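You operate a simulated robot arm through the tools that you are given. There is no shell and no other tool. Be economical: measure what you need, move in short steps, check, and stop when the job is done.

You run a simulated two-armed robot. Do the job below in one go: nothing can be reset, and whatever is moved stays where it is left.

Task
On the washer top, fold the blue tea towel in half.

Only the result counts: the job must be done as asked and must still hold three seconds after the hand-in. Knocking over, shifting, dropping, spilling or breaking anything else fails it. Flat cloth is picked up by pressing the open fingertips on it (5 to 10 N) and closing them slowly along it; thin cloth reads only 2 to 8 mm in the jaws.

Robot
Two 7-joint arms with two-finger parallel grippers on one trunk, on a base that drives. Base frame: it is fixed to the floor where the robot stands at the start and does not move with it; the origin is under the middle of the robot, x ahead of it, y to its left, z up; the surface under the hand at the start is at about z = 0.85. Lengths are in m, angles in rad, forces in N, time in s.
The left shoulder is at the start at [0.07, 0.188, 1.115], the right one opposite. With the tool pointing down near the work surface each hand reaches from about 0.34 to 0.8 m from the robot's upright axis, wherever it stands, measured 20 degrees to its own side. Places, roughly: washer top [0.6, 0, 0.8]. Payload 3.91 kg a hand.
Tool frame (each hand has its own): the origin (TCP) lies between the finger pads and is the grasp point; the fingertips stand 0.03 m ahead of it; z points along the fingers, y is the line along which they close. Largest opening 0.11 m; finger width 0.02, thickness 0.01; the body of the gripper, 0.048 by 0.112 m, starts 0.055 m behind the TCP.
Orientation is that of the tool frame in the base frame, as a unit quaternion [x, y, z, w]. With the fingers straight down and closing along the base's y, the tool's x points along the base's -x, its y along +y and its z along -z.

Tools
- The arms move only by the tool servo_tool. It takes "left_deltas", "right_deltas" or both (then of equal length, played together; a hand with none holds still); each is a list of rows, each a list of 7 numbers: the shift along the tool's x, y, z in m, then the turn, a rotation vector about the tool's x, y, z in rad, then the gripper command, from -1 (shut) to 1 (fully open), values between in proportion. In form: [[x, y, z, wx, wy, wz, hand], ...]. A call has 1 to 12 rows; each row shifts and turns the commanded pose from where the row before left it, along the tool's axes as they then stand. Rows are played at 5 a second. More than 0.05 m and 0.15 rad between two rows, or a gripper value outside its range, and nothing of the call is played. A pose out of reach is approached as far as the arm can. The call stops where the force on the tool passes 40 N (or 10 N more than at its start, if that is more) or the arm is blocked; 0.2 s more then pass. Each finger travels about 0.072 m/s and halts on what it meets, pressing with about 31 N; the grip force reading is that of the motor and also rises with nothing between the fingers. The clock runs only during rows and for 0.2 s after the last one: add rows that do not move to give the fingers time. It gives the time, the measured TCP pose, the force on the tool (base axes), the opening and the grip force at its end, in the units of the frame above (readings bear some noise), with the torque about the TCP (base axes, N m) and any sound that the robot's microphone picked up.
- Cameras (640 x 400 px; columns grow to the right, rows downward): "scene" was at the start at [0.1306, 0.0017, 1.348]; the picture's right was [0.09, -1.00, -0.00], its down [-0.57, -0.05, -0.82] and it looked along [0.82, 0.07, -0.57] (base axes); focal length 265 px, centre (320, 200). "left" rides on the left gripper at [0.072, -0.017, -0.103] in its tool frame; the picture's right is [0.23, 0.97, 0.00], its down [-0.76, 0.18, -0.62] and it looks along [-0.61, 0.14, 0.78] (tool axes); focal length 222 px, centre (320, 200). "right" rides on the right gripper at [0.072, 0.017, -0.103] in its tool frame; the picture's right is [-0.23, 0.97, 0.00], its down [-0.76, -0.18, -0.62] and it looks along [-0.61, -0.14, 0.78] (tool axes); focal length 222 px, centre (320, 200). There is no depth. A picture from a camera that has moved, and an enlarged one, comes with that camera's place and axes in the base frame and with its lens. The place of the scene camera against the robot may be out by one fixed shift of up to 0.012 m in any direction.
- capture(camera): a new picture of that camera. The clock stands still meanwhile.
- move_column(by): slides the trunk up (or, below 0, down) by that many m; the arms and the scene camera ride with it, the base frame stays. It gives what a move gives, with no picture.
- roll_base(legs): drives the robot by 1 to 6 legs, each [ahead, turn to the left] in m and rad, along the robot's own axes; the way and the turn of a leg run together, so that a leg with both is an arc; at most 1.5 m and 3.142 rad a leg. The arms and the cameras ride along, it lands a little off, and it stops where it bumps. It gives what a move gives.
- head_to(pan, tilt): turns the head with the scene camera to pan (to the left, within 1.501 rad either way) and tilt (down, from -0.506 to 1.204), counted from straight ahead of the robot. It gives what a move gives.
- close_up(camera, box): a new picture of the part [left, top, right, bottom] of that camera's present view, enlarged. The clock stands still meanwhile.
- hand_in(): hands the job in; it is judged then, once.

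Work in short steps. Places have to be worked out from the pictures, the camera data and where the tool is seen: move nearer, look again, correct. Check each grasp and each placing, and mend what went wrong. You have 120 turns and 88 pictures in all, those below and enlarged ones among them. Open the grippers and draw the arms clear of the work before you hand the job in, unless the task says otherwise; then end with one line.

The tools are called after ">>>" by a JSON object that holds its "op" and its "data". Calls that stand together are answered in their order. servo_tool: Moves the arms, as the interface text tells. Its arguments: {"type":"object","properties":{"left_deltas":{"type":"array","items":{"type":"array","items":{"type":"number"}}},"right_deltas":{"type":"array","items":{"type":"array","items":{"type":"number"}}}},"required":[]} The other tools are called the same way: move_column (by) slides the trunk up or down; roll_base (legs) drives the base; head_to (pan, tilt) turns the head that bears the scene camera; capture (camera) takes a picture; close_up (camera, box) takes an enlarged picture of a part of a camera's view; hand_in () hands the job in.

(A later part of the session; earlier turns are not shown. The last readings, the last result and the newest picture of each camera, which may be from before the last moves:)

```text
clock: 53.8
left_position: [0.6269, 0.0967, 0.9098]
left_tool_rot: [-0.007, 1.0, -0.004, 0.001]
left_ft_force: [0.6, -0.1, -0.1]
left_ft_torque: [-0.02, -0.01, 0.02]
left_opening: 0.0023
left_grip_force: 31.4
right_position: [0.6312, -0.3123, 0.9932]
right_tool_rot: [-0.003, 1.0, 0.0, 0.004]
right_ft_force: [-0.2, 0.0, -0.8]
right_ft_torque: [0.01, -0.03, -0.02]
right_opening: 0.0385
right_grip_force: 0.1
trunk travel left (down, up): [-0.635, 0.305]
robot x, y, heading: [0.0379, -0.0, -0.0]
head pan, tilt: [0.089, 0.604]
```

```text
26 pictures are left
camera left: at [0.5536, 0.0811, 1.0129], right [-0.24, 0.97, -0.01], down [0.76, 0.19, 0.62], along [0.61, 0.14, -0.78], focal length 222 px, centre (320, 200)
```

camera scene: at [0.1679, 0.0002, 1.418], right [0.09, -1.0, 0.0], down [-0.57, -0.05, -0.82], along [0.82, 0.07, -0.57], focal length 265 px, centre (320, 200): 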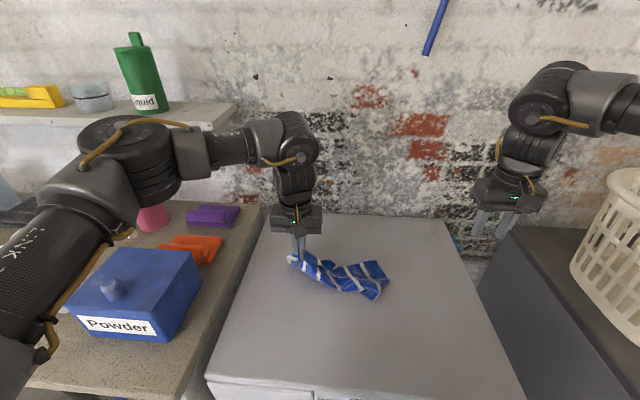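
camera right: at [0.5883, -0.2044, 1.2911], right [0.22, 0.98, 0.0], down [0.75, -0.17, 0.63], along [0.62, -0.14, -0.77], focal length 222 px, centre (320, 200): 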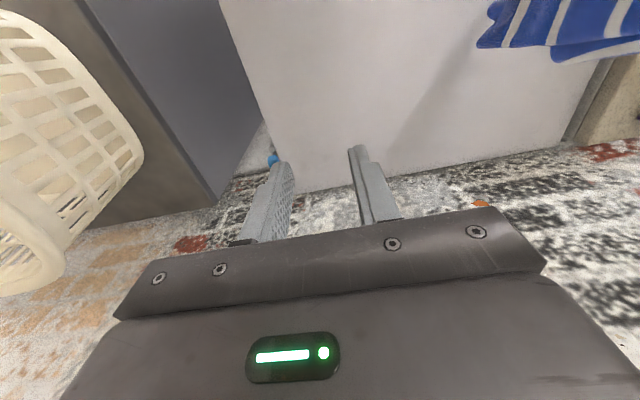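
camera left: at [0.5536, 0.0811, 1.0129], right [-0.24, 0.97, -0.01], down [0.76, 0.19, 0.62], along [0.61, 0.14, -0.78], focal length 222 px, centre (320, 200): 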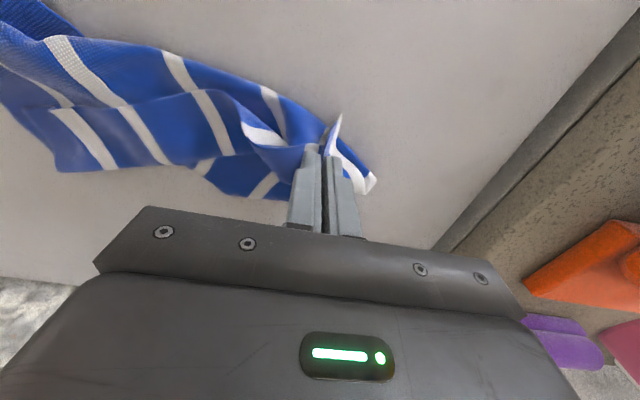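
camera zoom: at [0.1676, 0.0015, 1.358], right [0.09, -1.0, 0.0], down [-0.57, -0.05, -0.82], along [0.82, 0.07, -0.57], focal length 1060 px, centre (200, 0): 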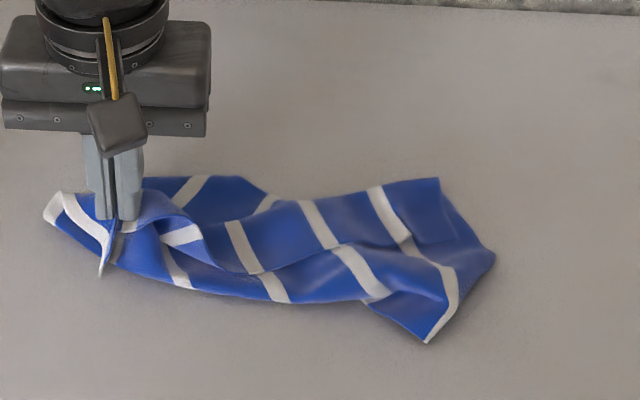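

I need a clear top view of the right end, so I bring the right camera over it.

>>> {"op": "servo_tool", "data": {"right_deltas": [[0, 0.045, -0.01, 0, 0, 0, -0.3], [0.01, 0.045, -0.01, 0, 0, 0, -0.3], [0.02, 0.03, -0.01, 0, 0, 0, -0.3], [0, 0, 0, 0, 0, 0, -0.3]]}}

>>> {"op": "close_up", "data": {"camera": "right", "box": [200, 0, 640, 220]}}

```text
clock: 54.8
left_position: [0.6274, 0.0989, 0.9082]
left_tool_rot: [-0.005, 1.0, -0.005, 0.0]
left_ft_force: [-0.5, 0.0, 0.1]
left_ft_torque: [-0.02, 0.0, -0.02]
left_opening: 0.0021
left_grip_force: 31.5
right_position: [0.5991, -0.1936, 1.0225]
right_tool_rot: [-0.002, 1.0, 0.0, 0.004]
right_ft_force: [0.1, -0.2, 0.2]
right_ft_torque: [0.01, -0.01, 0.06]
right_opening: 0.0385
right_grip_force: 0.0
trunk travel left (down, up): [-0.635, 0.305]
robot x, y, heading: [0.0391, 0.0025, -0.003]
head pan, tilt: [0.089, 0.604]
```

```text
1.45 times, centred on (420, 110) of right
camera zoom: at [0.5256, -0.1762, 1.1248], right [0.22, 0.98, 0.0], down [0.76, -0.17, 0.63], along [0.61, -0.14, -0.78], focal length 323 px, centre (174, 331)
```

zoom: 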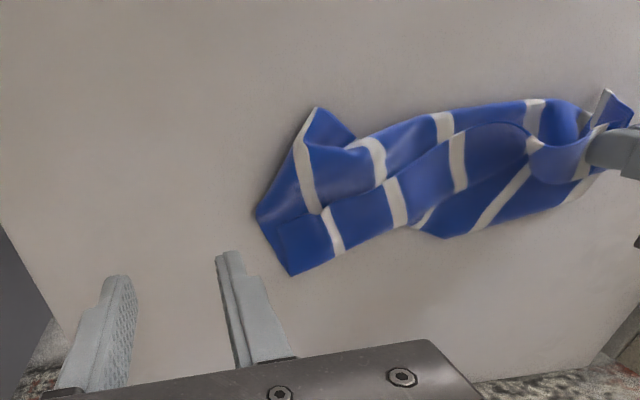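

B, the far-side right corner at about (0.695, −0.103), is a clear single-layer corner. I'll pinch it with the right hand and lift with both hands to see how the towel hangs.

>>> {"op": "servo_tool", "data": {"right_deltas": [[-0.02, 0.03, 0.02, 0, 0, 0, -0.3], [-0.02, 0.03, 0.025, 0, 0, 0, -0.3], [-0.02, 0.03, 0.025, 0, 0, 0, -0.3], [-0.018, 0.0256, 0.025, 0, 0, 0, -0.3], [0, 0, 0.025, 0, 0, 0, -0.3], [0, 0, 0, 0, 0, 0, -0.3]]}}

>>> {"op": "close_up", "data": {"camera": "right", "box": [140, 20, 460, 220]}}

```text
clock: 56.2
left_position: [0.6262, 0.0977, 0.9094]
left_tool_rot: [-0.005, 1.0, -0.007, 0.0]
left_ft_force: [0.8, 0.1, 0.2]
left_ft_torque: [0.02, -0.02, 0.01]
left_opening: 0.0021
left_grip_force: 31.1
right_position: [0.6771, -0.0737, 0.9054]
right_tool_rot: [-0.003, 1.0, 0.0, 0.004]
right_ft_force: [0.7, -0.7, -0.7]
right_ft_torque: [-0.04, -0.03, -0.01]
right_opening: 0.0386
right_grip_force: 0.0
trunk travel left (down, up): [-0.635, 0.305]
robot x, y, heading: [0.0363, -0.0004, 0.0]
head pan, tilt: [0.089, 0.604]
```

```text
2.00 times, centred on (300, 120) of right
camera zoom: at [0.6025, -0.0573, 1.0075], right [0.22, 0.98, 0.0], down [0.76, -0.17, 0.63], along [0.61, -0.14, -0.78], focal length 444 px, centre (360, 360)
```

zoom: 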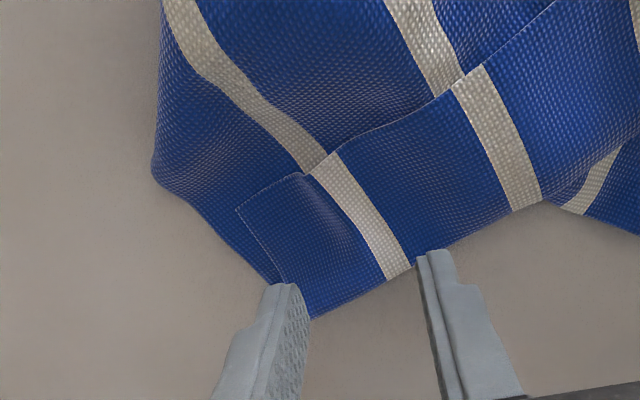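

Now it is clear: the line is the free near edge lying on top, nearly straight from the left grip to its corner C at about (0.646, −0.109). I move the right hand onto that edge near C to pinch only this top layer.

>>> {"op": "servo_tool", "data": {"right_deltas": [[0, 0, -0.01, 0, 0, 0, -0.3], [0.013, -0.001, 0, 0, 0, 0, -0.3], [0.013, -0.001, 0, 0, 0, 0, -0.3], [0, 0, 0.015, 0, 0, 0, -0.3], [0, 0, 0.011, 0, 0, 0, -0.3], [0, 0, 0.004, 0, 0, 0, -0.3], [0, 0, 0, 0, 0, 0, -0.3]]}}

>>> {"op": "close_up", "data": {"camera": "right", "box": [180, 70, 420, 220]}}

```text
clock: 57.8
left_position: [0.6269, 0.0986, 0.9099]
left_tool_rot: [-0.005, 1.0, -0.006, 0.001]
left_ft_force: [0.4, 0.0, 0.6]
left_ft_torque: [0.0, 0.04, 0.03]
left_opening: 0.0023
left_grip_force: 31.0
right_position: [0.652, -0.0776, 0.8835]
right_tool_rot: [-0.003, 1.0, 0.0, 0.003]
right_ft_force: [-0.7, 0.2, -0.3]
right_ft_torque: [-0.02, 0.0, -0.01]
right_opening: 0.0386
right_grip_force: 0.0
trunk travel left (down, up): [-0.635, 0.305]
robot x, y, heading: [0.0358, 0.0017, -0.001]
head pan, tilt: [0.089, 0.604]
```

```text
2.67 times, centred on (300, 145) of right
camera zoom: at [0.5783, -0.0612, 0.9863], right [0.22, 0.98, 0.0], down [0.76, -0.17, 0.63], along [0.61, -0.14, -0.78], focal length 592 px, centre (373, 347)
```

zoom: 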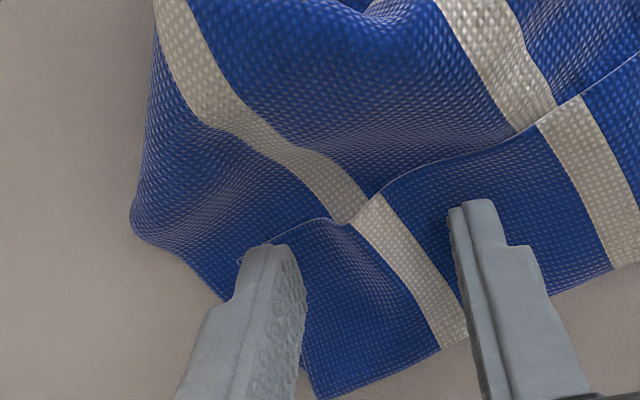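

Good placement. I go down in half-millimetre steps to light contact.

>>> {"op": "servo_tool", "data": {"right_deltas": [[0.004, 0.002, 0, 0, 0, 0, -0.3], [0, 0, 0.0008, 0, 0, 0, -0.3], [0, 0, 0.0007, 0, 0, 0, -0.3], [0, 0, 0, 0, 0, 0, -0.3]]}}

```text
clock: 58.8
left_position: [0.6274, 0.0965, 0.9097]
left_tool_rot: [-0.006, 1.0, -0.004, 0.001]
left_ft_force: [-0.1, -0.1, 0.3]
left_ft_torque: [-0.03, 0.0, 0.01]
left_opening: 0.0021
left_grip_force: 31.1
right_position: [0.6488, -0.077, 0.8836]
right_tool_rot: [-0.004, 1.0, -0.001, 0.004]
right_ft_force: [0.0, 0.4, 1.0]
right_ft_torque: [-0.01, 0.0, 0.01]
right_opening: 0.0385
right_grip_force: 0.1
trunk travel left (down, up): [-0.635, 0.305]
robot x, y, heading: [0.0384, 0.0019, -0.002]
head pan, tilt: [0.089, 0.604]
```

>>> {"op": "servo_tool", "data": {"right_deltas": [[0, 0, 0.0006, 0, 0, 0, -0.3], [0, 0, 0, 0, 0, 0, -0.36], [0, 0, 0, 0, 0, 0, -0.42], [0, 0, 0, 0, 0, 0, -0.48], [0, 0, 0, 0, 0, 0, -0.54], [0, 0, 0, 0, 0, 0, -0.6], [0, 0, 0, 0, 0, 0, -0.6]]}}

>>> {"op": "close_up", "data": {"camera": "right", "box": [180, 70, 420, 220]}}

```text
clock: 60.4
left_position: [0.6254, 0.0984, 0.9091]
left_tool_rot: [-0.006, 1.0, -0.005, 0.001]
left_ft_force: [0.4, -0.1, -0.5]
left_ft_torque: [0.0, 0.0, 0.0]
left_opening: 0.002
left_grip_force: 31.1
right_position: [0.6482, -0.0765, 0.8822]
right_tool_rot: [-0.003, 1.0, 0.0, 0.004]
right_ft_force: [-0.5, 0.0, 3.4]
right_ft_torque: [-0.05, 0.0, 0.01]
right_opening: 0.0216
right_grip_force: 0.0
trunk travel left (down, up): [-0.635, 0.305]
robot x, y, heading: [0.037, 0.0005, -0.003]
head pan, tilt: [0.089, 0.604]
```

```text
2.67 times, centred on (300, 145) of right
camera zoom: at [0.5741, -0.0594, 0.9844], right [0.22, 0.98, 0.0], down [0.76, -0.17, 0.63], along [0.61, -0.14, -0.78], focal length 592 px, centre (373, 347)
```

zoom: 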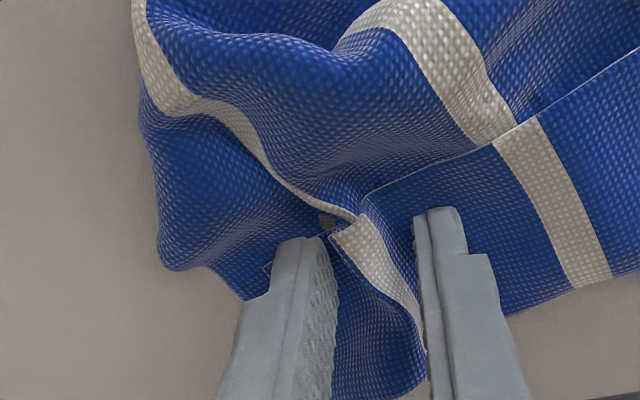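

The top strip is bulging with a gap opening under it. I continue to close, then lift both hands slightly to check.

>>> {"op": "servo_tool", "data": {"right_deltas": [[0, 0, 0, 0, 0, 0, -0.66], [0, 0, 0, 0, 0, 0, -0.72], [0, 0, 0, 0, 0, 0, -0.78], [0, 0, 0, 0, 0, 0, -0.84], [0, 0, 0, 0, 0, 0, -0.9], [0, 0, 0, 0, 0, 0, -1], [0, 0, 0, 0, 0, 0, -1], [0, 0, 0, 0, 0, 0, -1], [0, 0, -0.01, 0, 0, 0, -1], [0, 0, -0.015, 0, 0, 0, -1], [0, 0, -0.015, 0, 0, 0, -1], [0, 0, 0, 0, 0, 0, -1]]}}

>>> {"op": "close_up", "data": {"camera": "right", "box": [160, 20, 480, 220]}}

```text
clock: 63.0
left_position: [0.6264, 0.0973, 0.9095]
left_tool_rot: [-0.005, 1.0, -0.005, 0.0]
left_ft_force: [-0.7, -0.1, -0.2]
left_ft_torque: [0.01, -0.01, -0.01]
left_opening: 0.002
left_grip_force: 31.2
right_position: [0.6463, -0.0763, 0.9219]
right_tool_rot: [-0.003, 1.0, 0.0, 0.003]
right_ft_force: [0.3, -0.1, -0.8]
right_ft_torque: [0.04, -0.01, 0.03]
right_opening: 0.0032
right_grip_force: 30.7
trunk travel left (down, up): [-0.635, 0.305]
robot x, y, heading: [0.0398, 0.0012, -0.005]
head pan, tilt: [0.089, 0.604]
```

```text
2.00 times, centred on (320, 120) of right
camera zoom: at [0.5728, -0.0585, 1.0252], right [0.22, 0.98, 0.0], down [0.76, -0.17, 0.63], along [0.61, -0.14, -0.78], focal length 444 px, centre (320, 360)
```

zoom: 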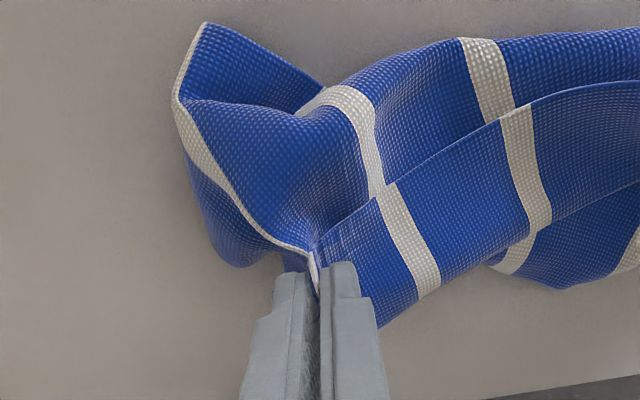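

Right holds something (3.2 mm). I raise the trunk so the towel hangs from both hands and look.

>>> {"op": "move_column", "data": {"by": 0.18}}

>>> {"op": "close_up", "data": {"camera": "scene", "box": [230, 150, 470, 300]}}

```text
clock: 65.0
left_position: [0.6272, 0.0971, 1.0897]
left_tool_rot: [-0.005, 1.0, -0.005, 0.0]
left_ft_force: [0.1, -0.5, -0.2]
left_ft_torque: [-0.04, 0.0, 0.02]
left_opening: 0.0021
left_grip_force: 30.8
right_position: [0.6467, -0.0754, 1.1022]
right_tool_rot: [-0.002, 1.0, 0.0, 0.004]
right_ft_force: [0.3, 0.1, -0.2]
right_ft_torque: [0.01, 0.0, 0.05]
right_opening: 0.0031
right_grip_force: 30.7
trunk travel left (down, up): [-0.815, 0.125]
robot x, y, heading: [0.0346, 0.0004, 0.001]
head pan, tilt: [0.089, 0.604]
```

```text
2.67 times, centred on (350, 225) of scene
camera zoom: at [0.1681, 0.0017, 1.5379], right [0.09, -1.0, 0.0], down [-0.57, -0.05, -0.82], along [0.82, 0.07, -0.57], focal length 707 px, centre (240, 133)
```

zoom: 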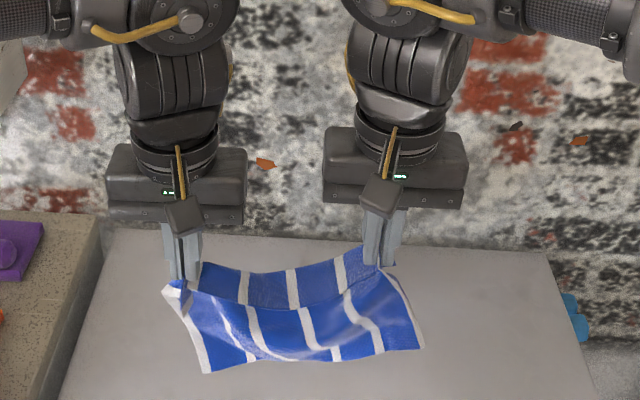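

>>> {"op": "close_up", "data": {"camera": "left", "box": [0, 0, 400, 220]}}

>>> {"op": "close_up", "data": {"camera": "right", "box": [240, 0, 640, 220]}}

```text
1.60 times, centred on (200, 110) of left
camera zoom: at [0.554, 0.0813, 1.1926], right [-0.24, 0.97, -0.01], down [0.76, 0.19, 0.62], along [0.61, 0.14, -0.78], focal length 355 px, centre (512, 344)
```

zoom: 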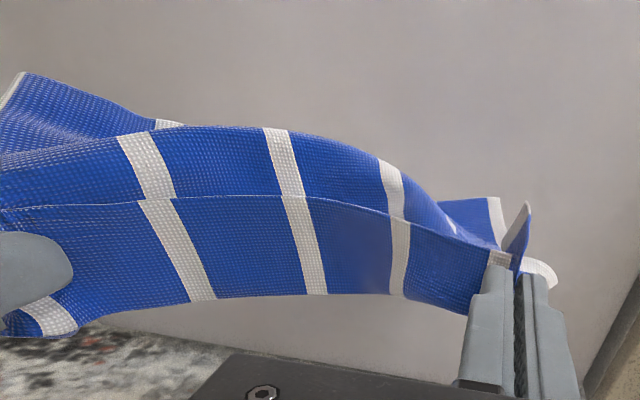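

```text
1.60 times, centred on (440, 110) of right
camera zoom: at [0.5729, -0.0584, 1.205], right [0.22, 0.98, 0.0], down [0.76, -0.17, 0.63], along [0.61, -0.14, -0.78], focal length 355 px, centre (128, 344)
```

zoom: 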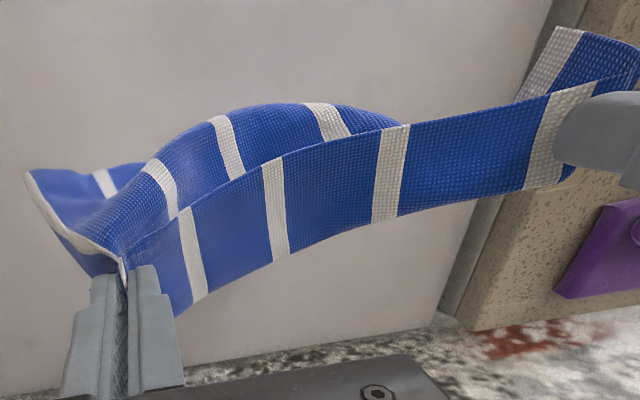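

Both hands now hold only the near edge and the towel hangs as one sheet. I level the two hands, spread them slightly to tension the edge, and raise 4 cm so it hangs free.

>>> {"op": "servo_tool", "data": {"left_deltas": [[-0.01, 0.004, -0.006, 0, 0, 0, -1], [-0.01, 0.004, -0.006, 0, 0, 0, -1], [0, 0, 0, 0, 0, 0, -1]], "right_deltas": [[0, -0.008, 0, 0, 0, 0, -1], [0, -0.008, 0, 0, 0, 0, -1], [0, 0, 0, 0, 0, 0, -1]]}}

>>> {"op": "move_column", "data": {"by": 0.06}}

>>> {"op": "roll_base", "data": {"legs": [[-0.09, 0]]}}

>>> {"op": "capture", "data": {"camera": "scene"}}

```text
clock: 65.8
left_position: [0.6458, 0.107, 1.1016]
left_tool_rot: [-0.005, 1.0, -0.006, 0.001]
left_ft_force: [-0.1, -2.3, -0.2]
left_ft_torque: [-0.09, -0.01, 0.04]
left_opening: 0.0023
left_grip_force: 30.3
right_position: [0.6461, -0.09, 1.1036]
right_tool_rot: [-0.003, 1.0, 0.0, 0.004]
right_ft_force: [0.0, 2.1, -0.4]
right_ft_torque: [0.07, 0.02, 0.0]
right_opening: 0.0033
right_grip_force: 31.0
trunk travel left (down, up): [-0.815, 0.125]
robot x, y, heading: [0.0358, 0.0009, 0.0]
head pan, tilt: [0.089, 0.604]
```

```text
clock: 66.8
left_position: [0.6463, 0.1077, 1.1611]
left_tool_rot: [-0.004, 1.0, -0.005, 0.001]
left_ft_force: [-0.6, -3.0, -0.6]
left_ft_torque: [-0.1, -0.01, -0.05]
left_opening: 0.0023
left_grip_force: 31.2
right_position: [0.6471, -0.0905, 1.1618]
right_tool_rot: [-0.004, 1.0, 0.0, 0.003]
right_ft_force: [0.3, 2.4, -0.3]
right_ft_torque: [0.09, -0.03, 0.01]
right_opening: 0.0029
right_grip_force: 31.1
trunk travel left (down, up): [-0.875, 0.065]
robot x, y, heading: [0.0355, 0.0005, -0.001]
head pan, tilt: [0.089, 0.604]
```

```text
clock: 67.9
left_position: [0.5748, 0.1074, 1.1547]
left_tool_rot: [-0.006, 1.0, -0.006, -0.006]
left_ft_force: [0.0, -2.3, -0.2]
left_ft_torque: [-0.04, -0.06, 0.0]
left_opening: 0.0023
left_grip_force: 31.2
right_position: [0.5743, -0.0906, 1.1556]
right_tool_rot: [-0.003, 1.0, 0.0, -0.003]
right_ft_force: [-0.5, 2.2, -0.8]
right_ft_torque: [0.01, -0.04, 0.02]
right_opening: 0.0034
right_grip_force: 31.3
trunk travel left (down, up): [-0.875, 0.065]
robot x, y, heading: [-0.052, -0.0033, 0.003]
head pan, tilt: [0.089, 0.604]
```

```text
17 pictures are left
camera scene: at [0.1051, 0.0018, 1.5976], right [0.09, -1.0, 0.0], down [-0.58, -0.05, -0.81], along [0.81, 0.07, -0.58], focal length 265 px, centre (320, 200)
```

scene: 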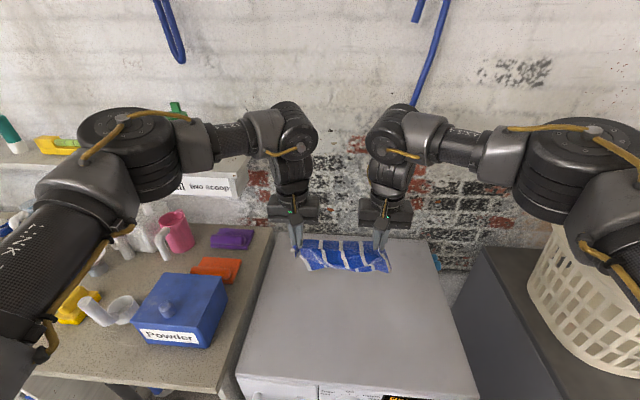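

The hang looks short, so I take a close look.

>>> {"op": "close_up", "data": {"camera": "scene", "box": [270, 200, 430, 300]}}

```text
4.00 times, centred on (350, 250) of scene
camera zoom: at [0.1051, 0.0018, 1.5976], right [0.09, -1.0, 0.0], down [-0.58, -0.05, -0.81], along [0.81, 0.07, -0.58], focal length 1060 px, centre (200, 0)
```

zoom: 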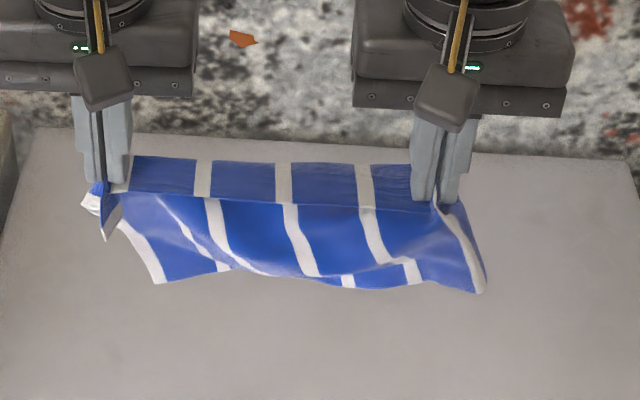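

The stiff cloth leaves the fingers toward +x, curls over and hangs about 13 cm: a single sheet as wanted. I lower it to the surface and draw it toward +x so the far edge trails on the robot side.

>>> {"op": "move_column", "data": {"by": -0.14}}

>>> {"op": "servo_tool", "data": {"left_deltas": [[-0.015, 0, 0, 0, 0, 0, -1], [-0.02, 0, 0, 0, 0, 0, -1], [-0.02, 0, 0, 0, 0, 0, -1], [0, 0, 0, 0, 0, 0, -1]], "right_deltas": [[-0.015, 0, 0, 0, 0, 0, -1], [-0.02, 0, 0, 0, 0, 0, -1], [-0.02, 0, 0, 0, 0, 0, -1], [0, 0, 0, 0, 0, 0, -1]]}}

>>> {"op": "move_column", "data": {"by": -0.05}}

>>> {"op": "servo_tool", "data": {"left_deltas": [[-0.02, 0, 0, 0, 0, 0, -1], [-0.02, 0, 0, 0, 0, 0, -1], [-0.02, 0, 0, 0, 0, 0, -1], [0, 0, 0, 0, 0, 0, -1]], "right_deltas": [[-0.02, 0, 0, 0, 0, 0, -1], [-0.02, 0, 0, 0, 0, 0, -1], [-0.02, 0, 0, 0, 0, 0, -1], [0, 0, 0, 0, 0, 0, -1]]}}

>>> {"op": "close_up", "data": {"camera": "scene", "box": [250, 160, 450, 285]}}

```text
clock: 69.5
left_position: [0.5529, 0.1065, 1.0226]
left_tool_rot: [-0.004, 1.0, -0.005, 0.003]
left_ft_force: [1.8, -2.3, 0.9]
left_ft_torque: [-0.08, -0.02, 0.04]
left_opening: 0.002
left_grip_force: 30.9
right_position: [0.5547, -0.0896, 1.0245]
right_tool_rot: [-0.002, 1.0, -0.001, 0.006]
right_ft_force: [-0.6, 2.0, 0.3]
right_ft_torque: [0.05, -0.01, 0.03]
right_opening: 0.0032
right_grip_force: 31.0
trunk travel left (down, up): [-0.735, 0.205]
robot x, y, heading: [-0.0516, -0.0019, 0.003]
head pan, tilt: [0.089, 0.604]
```

```text
clock: 70.5
left_position: [0.6104, 0.1067, 1.0251]
left_tool_rot: [-0.005, 1.0, -0.006, 0.003]
left_ft_force: [-0.8, -2.8, 0.5]
left_ft_torque: [-0.09, 0.01, -0.01]
left_opening: 0.0023
left_grip_force: 31.0
right_position: [0.6109, -0.0901, 1.0255]
right_tool_rot: [-0.003, 1.0, 0.0, 0.006]
right_ft_force: [-0.7, 3.3, -0.4]
right_ft_torque: [0.09, -0.01, -0.03]
right_opening: 0.0032
right_grip_force: 30.8
trunk travel left (down, up): [-0.735, 0.205]
robot x, y, heading: [-0.0542, -0.0006, 0.003]
head pan, tilt: [0.089, 0.604]
```

```text
clock: 71.5
left_position: [0.611, 0.1069, 0.9745]
left_tool_rot: [-0.005, 1.0, -0.005, 0.001]
left_ft_force: [0.5, -2.0, -0.2]
left_ft_torque: [-0.05, -0.01, -0.02]
left_opening: 0.0019
left_grip_force: 30.9
right_position: [0.6113, -0.0907, 0.9752]
right_tool_rot: [-0.002, 1.0, 0.0, 0.005]
right_ft_force: [0.4, 3.0, 0.2]
right_ft_torque: [0.08, 0.02, -0.01]
right_opening: 0.0033
right_grip_force: 31.2
trunk travel left (down, up): [-0.685, 0.255]
robot x, y, heading: [-0.0499, -0.0013, 0.004]
head pan, tilt: [0.089, 0.604]
```

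```text
clock: 72.5
left_position: [0.6448, 0.1044, 0.9735]
left_tool_rot: [-0.006, 1.0, -0.006, 0.002]
left_ft_force: [0.0, -0.2, -0.3]
left_ft_torque: [-0.01, 0.01, 0.0]
left_opening: 0.0023
left_grip_force: 31.0
left hand out of reach, approached as far as the arm can: row 2, 3
right_position: [0.6413, -0.0908, 0.9737]
right_tool_rot: [-0.002, 1.0, 0.0, 0.005]
right_ft_force: [-0.1, -0.7, -0.2]
right_ft_torque: [0.04, -0.01, -0.01]
right_opening: 0.003
right_grip_force: 31.4
right hand out of reach, approached as far as the arm can: row 2, 3
trunk travel left (down, up): [-0.685, 0.255]
robot x, y, heading: [-0.0512, -0.0018, -0.001]
head pan, tilt: [0.089, 0.604]
```

```text
3.20 times, centred on (350, 222) of scene
camera zoom: at [0.0802, 0.0012, 1.4079], right [0.09, -1.0, 0.0], down [-0.57, -0.05, -0.82], along [0.82, 0.07, -0.57], focal length 848 px, centre (224, 128)
```

zoom: 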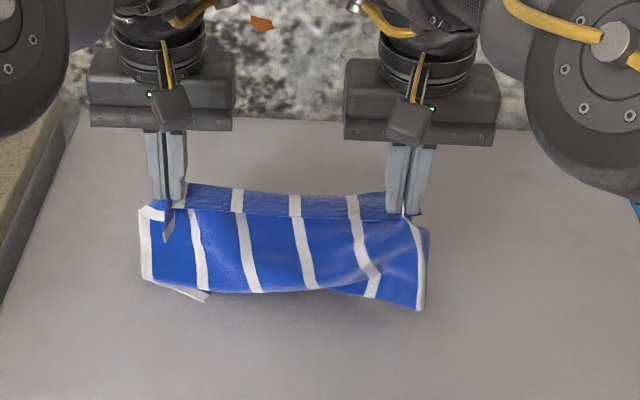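

The arms are at their reach limit here, so I drive the base forward 10 cm to continue drawing it toward +x with the far edge trailing.

>>> {"op": "roll_base", "data": {"legs": [[0.1, 0]]}}

>>> {"op": "close_up", "data": {"camera": "scene", "box": [250, 160, 450, 285]}}

```text
clock: 73.6
left_position: [0.7375, 0.1043, 0.9829]
left_tool_rot: [-0.005, 1.0, -0.005, 0.008]
left_ft_force: [-1.1, -1.2, 1.8]
left_ft_torque: [-0.02, -0.01, -0.03]
left_opening: 0.0022
left_grip_force: 31.1
right_position: [0.7335, -0.0895, 0.9836]
right_tool_rot: [-0.004, 1.0, 0.0, 0.01]
right_ft_force: [-0.7, 0.7, 0.5]
right_ft_torque: [0.02, -0.05, 0.03]
right_opening: 0.0032
right_grip_force: 30.8
trunk travel left (down, up): [-0.685, 0.255]
robot x, y, heading: [0.0519, -0.0047, 0.003]
head pan, tilt: [0.089, 0.604]
```

```text
3.20 times, centred on (350, 222) of scene
camera zoom: at [0.1708, 0.002, 1.4089], right [0.09, -1.0, 0.0], down [-0.56, -0.05, -0.83], along [0.82, 0.07, -0.56], focal length 848 px, centre (224, 128)
```

zoom: 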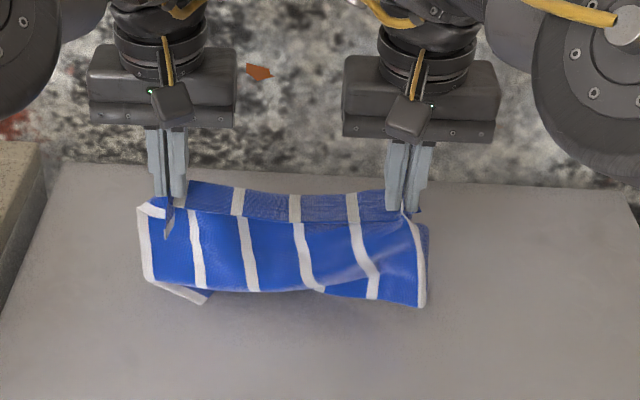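

The sheet's bottom got bent under toward +x because I lowered it without motion. I lift it free, go back, and redo it by touching lightly and moving forward in small alternating steps so the far edge trails toward the robot.

>>> {"op": "move_column", "data": {"by": 0.06}}

>>> {"op": "servo_tool", "data": {"left_deltas": [[0.02, 0, 0, 0, 0, 0, -1], [0.02, 0, 0, 0, 0, 0, -1], [0.02, 0, 0, 0, 0, 0, -1], [0.02, 0, 0, 0, 0, 0, -1], [0, 0, 0, 0, 0, 0, -1]], "right_deltas": [[0.02, 0, 0, 0, 0, 0, -1], [0.02, 0, 0, 0, 0, 0, -1], [0.02, 0, 0, 0, 0, 0, -1], [0.02, 0, 0, 0, 0, 0, -1], [0, 0, 0, 0, 0, 0, -1]]}}

>>> {"op": "roll_base", "data": {"legs": [[-0.08, 0]]}}

>>> {"op": "close_up", "data": {"camera": "scene", "box": [250, 160, 450, 285]}}

```text
clock: 74.6
left_position: [0.7436, 0.1041, 1.037]
left_tool_rot: [-0.005, 1.0, -0.006, 0.004]
left_ft_force: [0.0, -1.2, -0.1]
left_ft_torque: [0.01, 0.03, 0.01]
left_opening: 0.0021
left_grip_force: 30.8
right_position: [0.7407, -0.0886, 1.0372]
right_tool_rot: [-0.004, 1.0, 0.0, 0.006]
right_ft_force: [-1.1, 0.6, -0.1]
right_ft_torque: [0.02, 0.0, 0.03]
right_opening: 0.0033
right_grip_force: 30.7
trunk travel left (down, up): [-0.745, 0.195]
robot x, y, heading: [0.0504, 0.0022, -0.002]
head pan, tilt: [0.089, 0.604]
```

```text
clock: 75.8
left_position: [0.6632, 0.1032, 1.038]
left_tool_rot: [-0.005, 1.0, -0.006, 0.004]
left_ft_force: [1.0, 0.1, -0.2]
left_ft_torque: [-0.01, 0.01, -0.01]
left_opening: 0.0021
left_grip_force: 30.9
right_position: [0.6602, -0.0894, 1.037]
right_tool_rot: [-0.003, 1.0, 0.0, 0.007]
right_ft_force: [1.1, 0.2, 0.2]
right_ft_torque: [0.01, -0.01, -0.01]
right_opening: 0.003
right_grip_force: 31.0
trunk travel left (down, up): [-0.745, 0.195]
robot x, y, heading: [0.0477, 0.0014, 0.003]
head pan, tilt: [0.089, 0.604]
```

```text
clock: 76.9
left_position: [0.5917, 0.1043, 1.0343]
left_tool_rot: [-0.007, 1.0, -0.006, -0.001]
left_ft_force: [-0.1, -0.4, -0.5]
left_ft_torque: [0.04, -0.02, 0.04]
left_opening: 0.0023
left_grip_force: 31.2
right_position: [0.5893, -0.0895, 1.034]
right_tool_rot: [-0.004, 1.0, 0.0, 0.003]
right_ft_force: [0.2, 0.4, 0.3]
right_ft_torque: [-0.01, -0.01, 0.01]
right_opening: 0.0031
right_grip_force: 31.0
trunk travel left (down, up): [-0.745, 0.195]
robot x, y, heading: [-0.0283, -0.0014, 0.0]
head pan, tilt: [0.089, 0.604]
```

```text
3.20 times, centred on (350, 222) of scene
camera zoom: at [0.1169, 0.002, 1.4677], right [0.09, -1.0, 0.0], down [-0.58, -0.05, -0.82], along [0.81, 0.07, -0.58], focal length 848 px, centre (224, 128)
```

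zoom: 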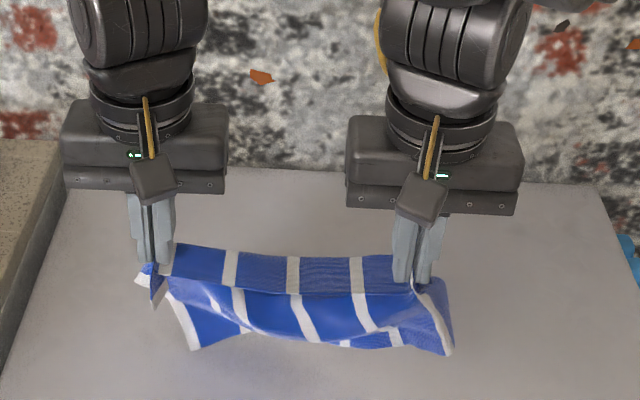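

>>> {"op": "close_up", "data": {"camera": "right", "box": [200, 0, 600, 220]}}

```text
1.60 times, centred on (400, 110) of right
camera zoom: at [0.5158, -0.0722, 1.1357], right [0.22, 0.98, 0.0], down [0.76, -0.17, 0.63], along [0.61, -0.14, -0.78], focal length 355 px, centre (192, 344)
```

zoom: 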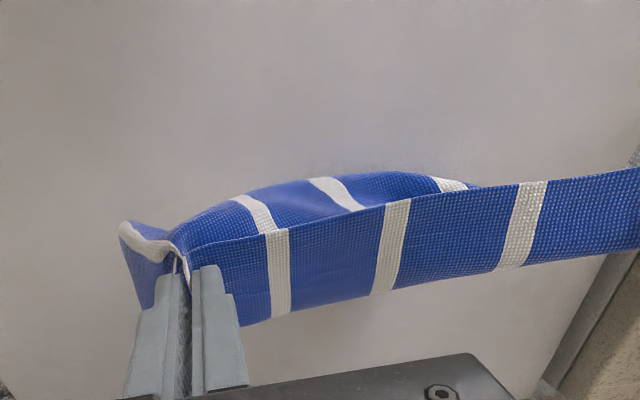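

The right grip holds two layers (near edge plus a tuck of the flap). I'll lay the towel flat by drawing it back toward the robot, near edge leading, and then regrip the right corner properly.

>>> {"op": "roll_base", "data": {"legs": [[0.12, 0]]}}

>>> {"op": "move_column", "data": {"by": -0.04}}

>>> {"op": "roll_base", "data": {"legs": [[-0.06, 0]]}}

>>> {"op": "move_column", "data": {"by": -0.05}}

>>> {"op": "roll_base", "data": {"legs": [[-0.07, 0]]}}

>>> {"op": "move_column", "data": {"by": -0.04}}

>>> {"op": "roll_base", "data": {"legs": [[-0.07, 0]]}}

>>> {"op": "close_up", "data": {"camera": "scene", "box": [230, 170, 470, 320]}}

```text
clock: 78.1
left_position: [0.6737, 0.1028, 1.033]
left_tool_rot: [-0.006, 1.0, -0.006, 0.001]
left_ft_force: [1.6, -1.2, -0.8]
left_ft_torque: [0.01, 0.13, 0.03]
left_opening: 0.002
left_grip_force: 31.4
right_position: [0.6694, -0.0913, 1.0317]
right_tool_rot: [-0.002, 1.0, 0.0, 0.004]
right_ft_force: [0.5, -0.8, -1.2]
right_ft_torque: [0.02, 0.11, -0.03]
right_opening: 0.0031
right_grip_force: 30.7
trunk travel left (down, up): [-0.745, 0.195]
robot x, y, heading: [0.0529, 0.0013, -0.0]
head pan, tilt: [0.089, 0.604]
stopped in leg 1: the robot was blocked; the commanded pose is now the measured one
```

```text
clock: 78.9
left_position: [0.6631, 0.1039, 1.0]
left_tool_rot: [-0.006, 1.0, -0.006, 0.007]
left_ft_force: [0.2, 0.2, -0.3]
left_ft_torque: [-0.03, -0.03, -0.01]
left_opening: 0.0022
left_grip_force: 31.0
right_position: [0.6591, -0.0909, 1.0013]
right_tool_rot: [-0.002, 1.0, 0.0, 0.01]
right_ft_force: [0.0, 0.7, 1.4]
right_ft_torque: [-0.01, -0.01, 0.02]
right_opening: 0.0033
right_grip_force: 30.9
trunk travel left (down, up): [-0.705, 0.235]
robot x, y, heading: [0.0509, -0.003, 0.005]
head pan, tilt: [0.089, 0.604]
```

```text
clock: 79.9
left_position: [0.6179, 0.1022, 0.9934]
left_tool_rot: [-0.006, 1.0, -0.006, 0.0]
left_ft_force: [-1.0, -0.9, 0.3]
left_ft_torque: [0.0, 0.01, 0.01]
left_opening: 0.0021
left_grip_force: 30.4
right_position: [0.6132, -0.0909, 0.9931]
right_tool_rot: [-0.001, 1.0, 0.0, 0.002]
right_ft_force: [-0.2, 1.0, 0.2]
right_ft_torque: [-0.03, -0.01, 0.05]
right_opening: 0.0031
right_grip_force: 31.0
trunk travel left (down, up): [-0.705, 0.235]
robot x, y, heading: [-0.0072, 0.0044, 0.003]
head pan, tilt: [0.089, 0.604]
```

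```text
clock: 80.8
left_position: [0.606, 0.1026, 0.9496]
left_tool_rot: [-0.006, 1.0, -0.006, 0.007]
left_ft_force: [-0.1, 0.5, 0.9]
left_ft_torque: [-0.03, -0.01, 0.02]
left_opening: 0.0019
left_grip_force: 31.2
right_position: [0.6009, -0.0902, 0.9511]
right_tool_rot: [-0.001, 1.0, 0.0, 0.009]
right_ft_force: [-0.1, 0.3, 0.6]
right_ft_torque: [0.03, -0.01, 0.0]
right_opening: 0.0029
right_grip_force: 30.7
trunk travel left (down, up): [-0.655, 0.285]
robot x, y, heading: [-0.0049, -0.0013, 0.002]
head pan, tilt: [0.089, 0.604]
```

```text
clock: 81.8
left_position: [0.5465, 0.1014, 0.9455]
left_tool_rot: [-0.006, 1.0, -0.006, 0.002]
left_ft_force: [-0.5, 0.2, 0.6]
left_ft_torque: [0.02, 0.02, 0.02]
left_opening: 0.0021
left_grip_force: 31.3
right_position: [0.5426, -0.091, 0.9447]
right_tool_rot: [0.0, 1.0, -0.001, 0.005]
right_ft_force: [0.5, 0.1, -0.5]
right_ft_torque: [-0.02, 0.0, 0.0]
right_opening: 0.0032
right_grip_force: 31.0
trunk travel left (down, up): [-0.655, 0.285]
robot x, y, heading: [-0.0741, -0.0011, 0.001]
head pan, tilt: [0.089, 0.604]
```

```text
clock: 82.6
left_position: [0.5349, 0.1015, 0.9114]
left_tool_rot: [-0.007, 1.0, -0.006, 0.009]
left_ft_force: [0.0, -0.7, 0.3]
left_ft_torque: [-0.01, 0.0, -0.02]
left_opening: 0.0022
left_grip_force: 30.9
right_position: [0.5319, -0.0899, 0.9121]
right_tool_rot: [-0.001, 1.0, 0.0, 0.011]
right_ft_force: [-0.4, 0.6, -0.2]
right_ft_torque: [0.01, 0.02, 0.01]
right_opening: 0.0031
right_grip_force: 30.4
trunk travel left (down, up): [-0.615, 0.325]
robot x, y, heading: [-0.074, -0.0005, -0.001]
head pan, tilt: [0.089, 0.604]
```

```text
clock: 83.6
left_position: [0.4712, 0.1013, 0.9076]
left_tool_rot: [-0.005, 1.0, -0.006, 0.005]
left_ft_force: [-0.2, 1.1, 0.6]
left_ft_torque: [0.0, 0.04, 0.0]
left_opening: 0.002
left_grip_force: 31.5
right_position: [0.4673, -0.091, 0.907]
right_tool_rot: [0.001, 1.0, 0.001, 0.007]
right_ft_force: [-0.1, 0.0, -0.6]
right_ft_torque: [0.0, 0.02, -0.03]
right_opening: 0.0031
right_grip_force: 31.2
trunk travel left (down, up): [-0.615, 0.325]
robot x, y, heading: [-0.1447, -0.0028, -0.002]
head pan, tilt: [0.089, 0.604]
```

```text
2.67 times, centred on (350, 245) of scene
camera zoom: at [-0.0027, 0.0015, 1.3376], right [0.09, -1.0, 0.0], down [-0.57, -0.05, -0.82], along [0.82, 0.07, -0.57], focal length 707 px, centre (240, 80)
```

zoom: 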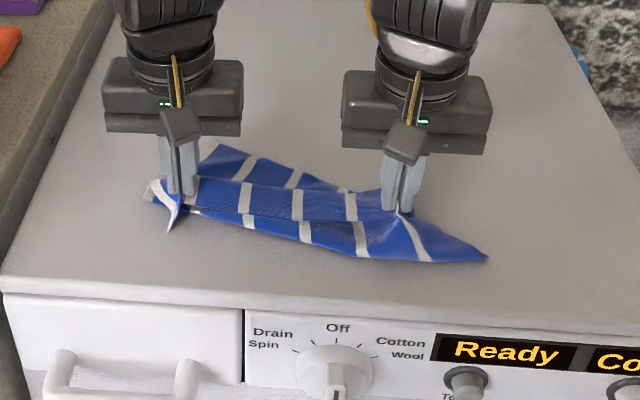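

As suspected, on the right the cloth is tucked onto the robot side of the grip. I release the right hand, lift it away and look.

>>> {"op": "servo_tool", "data": {"right_deltas": [[0, 0, 0, 0, 0, 0, -0.4], [0, 0, 0, 0, 0, 0, -0.1], [0, 0, -0.03, 0, 0, 0, -0.1], [0, -0.03, -0.04, 0, 0, 0, -0.1], [0, -0.04, -0.01, 0, 0, 0, -0.1], [0, 0, 0, 0, 0, 0, -0.1]]}}

>>> {"op": "close_up", "data": {"camera": "scene", "box": [270, 200, 430, 300]}}

```text
clock: 85.0
left_position: [0.4637, 0.1027, 0.9112]
left_tool_rot: [-0.007, 1.0, -0.007, 0.008]
left_ft_force: [-0.1, 0.7, -0.5]
left_ft_torque: [0.0, -0.02, 0.04]
left_opening: 0.0022
left_grip_force: 31.3
right_position: [0.4609, -0.1606, 0.9928]
right_tool_rot: [0.0, 1.0, -0.001, 0.01]
right_ft_force: [0.0, 0.5, -0.1]
right_ft_torque: [-0.02, -0.01, -0.02]
right_opening: 0.0495
right_grip_force: 0.1
trunk travel left (down, up): [-0.615, 0.325]
robot x, y, heading: [-0.1444, -0.0026, -0.004]
head pan, tilt: [0.089, 0.604]
```

```text
4.00 times, centred on (350, 250) of scene
camera zoom: at [-0.0128, 0.0032, 1.338], right [0.09, -1.0, 0.0], down [-0.57, -0.05, -0.82], along [0.82, 0.07, -0.57], focal length 1060 px, centre (200, 0)
```

zoom: 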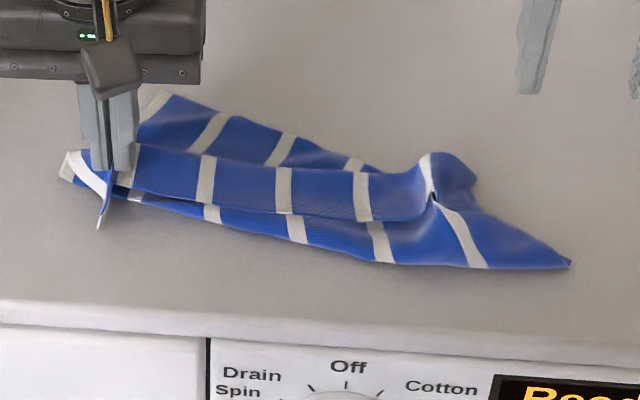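

The near-right corner block now sits partly over bare washer at about (0.504, −0.108), which is good for a single-layer pinch. I move the right hand over it and refine with its camera.

>>> {"op": "servo_tool", "data": {"right_deltas": [[-0.022, 0.025, 0.02, 0, 0, 0, -0.4], [-0.02, 0.025, 0.03, 0, 0, 0, -0.4], [0, 0, 0.02, 0, 0, 0, -0.4], [0, 0, 0, 0, 0, 0, -0.4]]}}

>>> {"op": "close_up", "data": {"camera": "right", "box": [160, 20, 480, 220]}}

```text
clock: 86.0
left_position: [0.4641, 0.1024, 0.9117]
left_tool_rot: [-0.007, 1.0, -0.006, 0.009]
left_ft_force: [0.7, 0.4, 0.1]
left_ft_torque: [-0.04, -0.01, 0.03]
left_opening: 0.0022
left_grip_force: 30.9
right_position: [0.5004, -0.1113, 0.9237]
right_tool_rot: [0.0, 1.0, 0.0, 0.012]
right_ft_force: [0.2, 0.6, -0.3]
right_ft_torque: [-0.01, -0.02, 0.01]
right_opening: 0.0328
right_grip_force: 0.0
trunk travel left (down, up): [-0.615, 0.325]
robot x, y, heading: [-0.1437, 0.0013, -0.004]
head pan, tilt: [0.089, 0.604]
```

```text
2.00 times, centred on (320, 120) of right
camera zoom: at [0.4265, -0.0949, 1.0242], right [0.23, 0.97, 0.0], down [0.75, -0.18, 0.64], along [0.62, -0.14, -0.77], focal length 444 px, centre (320, 360)
```

zoom: 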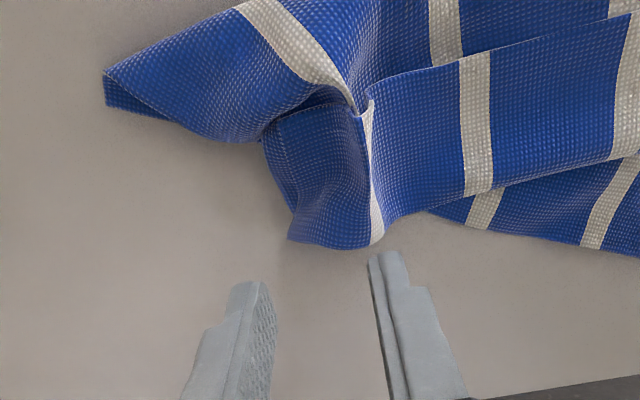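

The strip also loops over itself at the corner. I'd rather pinch the near edge where the layers lie flat, at about (0.466, −0.025), using very light force; the opening reading shows whether it is one layer (~2.1 mm) or two (~3.2 mm).

>>> {"op": "servo_tool", "data": {"right_deltas": [[0, 0, -0.015, 0, 0, 0, -0.3], [0.017, 0.043, 0, 0, 0, 0, -0.3], [0.017, 0.043, 0, 0, 0, 0, -0.3], [0, 0, 0.03, 0, 0, 0, -0.3], [0, 0, 0.015, 0, 0, 0, -0.3], [0, 0, 0.005, 0, 0, 0, -0.3], [0, 0, 0, 0, 0, 0, -0.3]]}}

>>> {"op": "close_up", "data": {"camera": "right", "box": [180, 70, 420, 220]}}

```text
clock: 87.6
left_position: [0.4633, 0.1016, 0.9122]
left_tool_rot: [-0.006, 1.0, -0.006, 0.009]
left_ft_force: [0.2, -0.4, 0.3]
left_ft_torque: [0.0, 0.02, 0.01]
left_opening: 0.0022
left_grip_force: 31.0
right_position: [0.4704, -0.0256, 0.8879]
right_tool_rot: [0.001, 1.0, 0.001, 0.011]
right_ft_force: [0.0, 0.7, -0.3]
right_ft_torque: [-0.01, -0.03, -0.07]
right_opening: 0.0383
right_grip_force: 0.0
trunk travel left (down, up): [-0.615, 0.325]
robot x, y, heading: [-0.1488, -0.0043, 0.001]
head pan, tilt: [0.089, 0.604]
```

```text
2.67 times, centred on (300, 145) of right
camera zoom: at [0.3931, -0.0083, 0.9883], right [0.23, 0.97, 0.01], down [0.75, -0.18, 0.64], along [0.62, -0.14, -0.77], focal length 592 px, centre (373, 347)
```

zoom: 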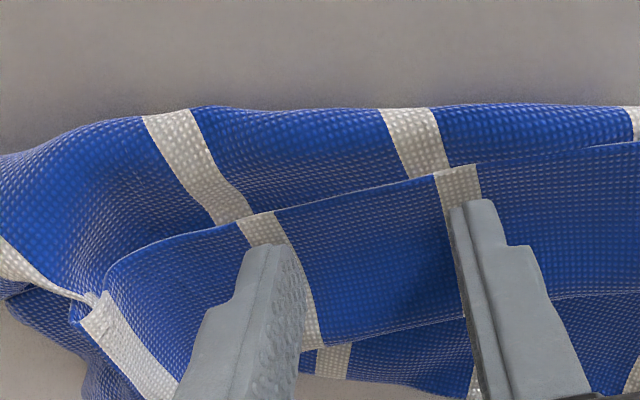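

Good placement, right at the near edge. I lower to light contact in small steps.

>>> {"op": "servo_tool", "data": {"right_deltas": [[0.002, 0, 0.002, 0, 0, 0, -0.3], [0, 0, 0.0015, 0, 0, 0, -0.3], [0, 0, 0, 0, 0, 0, -0.3]]}}

```text
clock: 88.4
left_position: [0.4634, 0.0996, 0.9111]
left_tool_rot: [-0.006, 1.0, -0.006, 0.009]
left_ft_force: [0.4, -0.3, -0.9]
left_ft_torque: [-0.03, 0.01, 0.03]
left_opening: 0.0019
left_grip_force: 30.5
right_position: [0.467, -0.0258, 0.8839]
right_tool_rot: [0.001, 1.0, 0.0, 0.012]
right_ft_force: [-0.6, -0.4, 0.3]
right_ft_torque: [0.0, -0.05, -0.01]
right_opening: 0.0385
right_grip_force: 0.0
trunk travel left (down, up): [-0.615, 0.325]
robot x, y, heading: [-0.1422, -0.003, -0.003]
head pan, tilt: [0.089, 0.604]
```

>>> {"op": "servo_tool", "data": {"right_deltas": [[0, 0, 0.001, 0, 0, 0, -0.3], [0, 0, 0, 0, 0, 0, -0.3]]}}

```text
clock: 89.0
left_position: [0.4636, 0.1011, 0.912]
left_tool_rot: [-0.006, 1.0, -0.006, 0.008]
left_ft_force: [0.1, -0.8, -0.6]
left_ft_torque: [-0.03, 0.03, -0.01]
left_opening: 0.002
left_grip_force: 31.6
right_position: [0.4664, -0.024, 0.8838]
right_tool_rot: [0.0, 1.0, 0.0, 0.011]
right_ft_force: [-0.7, 0.3, 0.9]
right_ft_torque: [0.03, 0.07, -0.01]
right_opening: 0.0385
right_grip_force: 0.1
trunk travel left (down, up): [-0.615, 0.325]
robot x, y, heading: [-0.1431, -0.0017, -0.001]
head pan, tilt: [0.089, 0.604]
```

About 1 N of contact. I add a hair of pressure and close slowly, with a slight rise toward the end so the lower layers can relax.

>>> {"op": "servo_tool", "data": {"right_deltas": [[0, 0, 0.0006, 0, 0, 0, -0.3], [0, 0, 0, 0, 0, 0, -0.38], [0, 0, 0, 0, 0, 0, -0.46], [0, 0, 0, 0, 0, 0, -0.54], [0, 0, 0, 0, 0, 0, -0.62], [0, 0, -0.0004, 0, 0, 0, -0.7], [0, 0, -0.0004, 0, 0, 0, -0.78], [0, 0, 0, 0, 0, 0, -0.86], [0, 0, 0, 0, 0, 0, -0.94], [0, 0, 0, 0, 0, 0, -1], [0, 0, 0, 0, 0, 0, -1]]}}

```text
clock: 91.4
left_position: [0.4645, 0.1005, 0.9119]
left_tool_rot: [-0.006, 1.0, -0.006, 0.009]
left_ft_force: [0.7, -15.4, -3.5]
left_ft_torque: [-0.48, 0.02, -0.06]
left_opening: 0.002
left_grip_force: 31.3
right_position: [0.465, -0.0238, 0.8837]
right_tool_rot: [0.0, 1.0, 0.001, 0.012]
right_ft_force: [0.1, 14.3, 8.4]
right_ft_torque: [0.5, 0.0, -0.01]
right_opening: 0.0033
right_grip_force: 30.9
trunk travel left (down, up): [-0.615, 0.325]
robot x, y, heading: [-0.1396, -0.0039, 0.0]
head pan, tilt: [0.089, 0.604]
```

The 15 N pull between the hands shows the near edge itself is gripped. I ease the tension, lift 4 cm and check whether the flap came too.

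>>> {"op": "servo_tool", "data": {"left_deltas": [[0, -0.002, -0.01, 0, 0, 0, -1], [0, 0, -0.015, 0, 0, 0, -1], [0, 0, -0.015, 0, 0, 0, -1], [0, 0, 0, 0, 0, 0, -1]], "right_deltas": [[0, 0.002, -0.01, 0, 0, 0, -1], [0, 0, -0.025, 0, 0, 0, -1], [0, 0, -0.025, 0, 0, 0, -1], [0, 0, 0, 0, 0, 0, -1]]}}

>>> {"op": "capture", "data": {"camera": "right"}}

```text
clock: 92.4
left_position: [0.4649, 0.1001, 0.9522]
left_tool_rot: [-0.007, 1.0, -0.007, 0.009]
left_ft_force: [-0.9, -9.8, -0.8]
left_ft_torque: [-0.26, 0.01, -0.03]
left_opening: 0.0019
left_grip_force: 31.1
right_position: [0.465, -0.0251, 0.9423]
right_tool_rot: [0.001, 1.0, -0.001, 0.011]
right_ft_force: [-0.1, 9.7, -0.7]
right_ft_torque: [0.29, 0.0, -0.04]
right_opening: 0.0034
right_grip_force: 31.9
trunk travel left (down, up): [-0.615, 0.325]
robot x, y, heading: [-0.1456, 0.0032, -0.001]
head pan, tilt: [0.089, 0.604]
```

```text
7 pictures are left
camera right: at [0.3907, -0.0069, 1.0427], right [0.23, 0.97, 0.0], down [0.75, -0.18, 0.64], along [0.62, -0.14, -0.77], focal length 222 px, centre (320, 200)
```

right: 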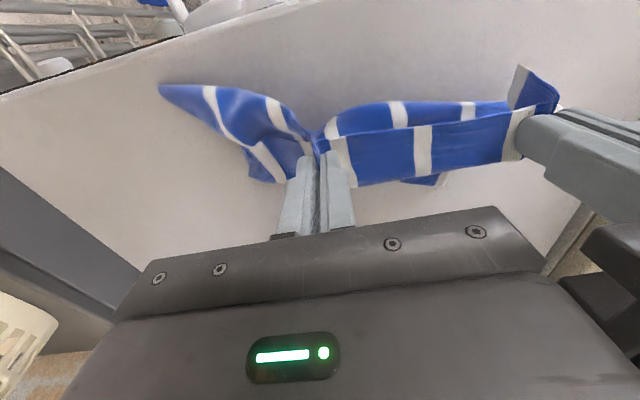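

The right again took the flap layer nested inside the near-edge ruck (3.4 mm). Since the inner layer touches no finger, I'll hang the towel's weight on it and loosen the grip by a fraction of a millimetre so only the inner layer slips out; the opening reading will tell.

>>> {"op": "move_column", "data": {"by": 0.18}}

>>> {"op": "servo_tool", "data": {"right_deltas": [[0, 0.003, 0, 0, 0, 0, -1], [0, 0.003, 0, 0, 0, 0, -1], [0, 0, 0, 0, 0, 0, -0.938], [0, 0, 0, 0, 0, 0, -0.938], [0, 0, 0, 0, 0, 0, -0.938]]}}

```text
clock: 94.4
left_position: [0.4643, 0.1011, 1.132]
left_tool_rot: [-0.008, 1.0, -0.006, 0.009]
left_ft_force: [0.2, -8.1, -0.4]
left_ft_torque: [-0.22, 0.0, -0.02]
left_opening: 0.0024
left_grip_force: 31.3
right_position: [0.4647, -0.0235, 1.1224]
right_tool_rot: [0.0, 1.0, 0.0, 0.011]
right_ft_force: [0.8, 7.1, 0.7]
right_ft_torque: [0.2, 0.02, -0.02]
right_opening: 0.0034
right_grip_force: 30.9
trunk travel left (down, up): [-0.795, 0.145]
robot x, y, heading: [-0.1438, -0.0007, 0.002]
head pan, tilt: [0.089, 0.604]
```

```text
clock: 95.6
left_position: [0.4649, 0.1044, 1.1331]
left_tool_rot: [-0.011, 1.0, -0.007, 0.009]
left_ft_force: [-0.3, -2.4, -0.4]
left_ft_torque: [-0.07, 0.01, 0.02]
left_opening: 0.0019
left_grip_force: 30.4
right_position: [0.4676, -0.0205, 1.1233]
right_tool_rot: [0.003, 1.0, 0.0, 0.012]
right_ft_force: [0.2, 2.1, 0.3]
right_ft_torque: [0.07, -0.03, -0.05]
right_opening: 0.0057
right_grip_force: 1.8
trunk travel left (down, up): [-0.795, 0.145]
robot x, y, heading: [-0.1458, 0.0014, -0.0]
head pan, tilt: [0.089, 0.604]
```

At light force the opening springs to 5.7 mm. I close again to see how much remains.

>>> {"op": "servo_tool", "data": {"right_deltas": [[0, 0, 0, 0, 0, 0, -1], [0, 0, 0, 0, 0, 0, -1]]}}

```text
clock: 96.2
left_position: [0.466, 0.1042, 1.1322]
left_tool_rot: [-0.012, 1.0, -0.007, 0.008]
left_ft_force: [-0.6, -4.5, -0.8]
left_ft_torque: [-0.19, 0.02, 0.0]
left_opening: 0.0021
left_grip_force: 31.3
right_position: [0.4671, -0.0203, 1.124]
right_tool_rot: [0.003, 1.0, 0.0, 0.011]
right_ft_force: [0.1, 3.8, -0.6]
right_ft_torque: [0.12, -0.02, -0.01]
right_opening: 0.0033
right_grip_force: 30.6
trunk travel left (down, up): [-0.795, 0.145]
robot x, y, heading: [-0.1415, 0.0006, -0.004]
head pan, tilt: [0.089, 0.604]
```

Still 3.3 mm. I loosen slightly more for a moment and recheck.

>>> {"op": "servo_tool", "data": {"right_deltas": [[0, 0, 0, 0, 0, 0, -0.9], [0, 0, 0, 0, 0, 0, -0.9], [0, 0, 0, 0, 0, 0, -0.9], [0, 0, 0, 0, 0, 0, -1], [0, 0, 0, 0, 0, 0, -1], [0, 0, 0, 0, 0, 0, -1]]}}

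```text
clock: 97.6
left_position: [0.466, 0.1048, 1.1312]
left_tool_rot: [-0.012, 1.0, -0.008, 0.009]
left_ft_force: [-0.8, -4.8, -0.9]
left_ft_torque: [-0.17, -0.02, 0.0]
left_opening: 0.0022
left_grip_force: 30.6
right_position: [0.4665, -0.0192, 1.1232]
right_tool_rot: [0.002, 1.0, 0.001, 0.011]
right_ft_force: [0.7, 4.5, -0.2]
right_ft_torque: [0.12, 0.01, -0.03]
right_opening: 0.0032
right_grip_force: 30.6
trunk travel left (down, up): [-0.795, 0.145]
robot x, y, heading: [-0.1436, -0.0001, 0.001]
head pan, tilt: [0.089, 0.604]
```

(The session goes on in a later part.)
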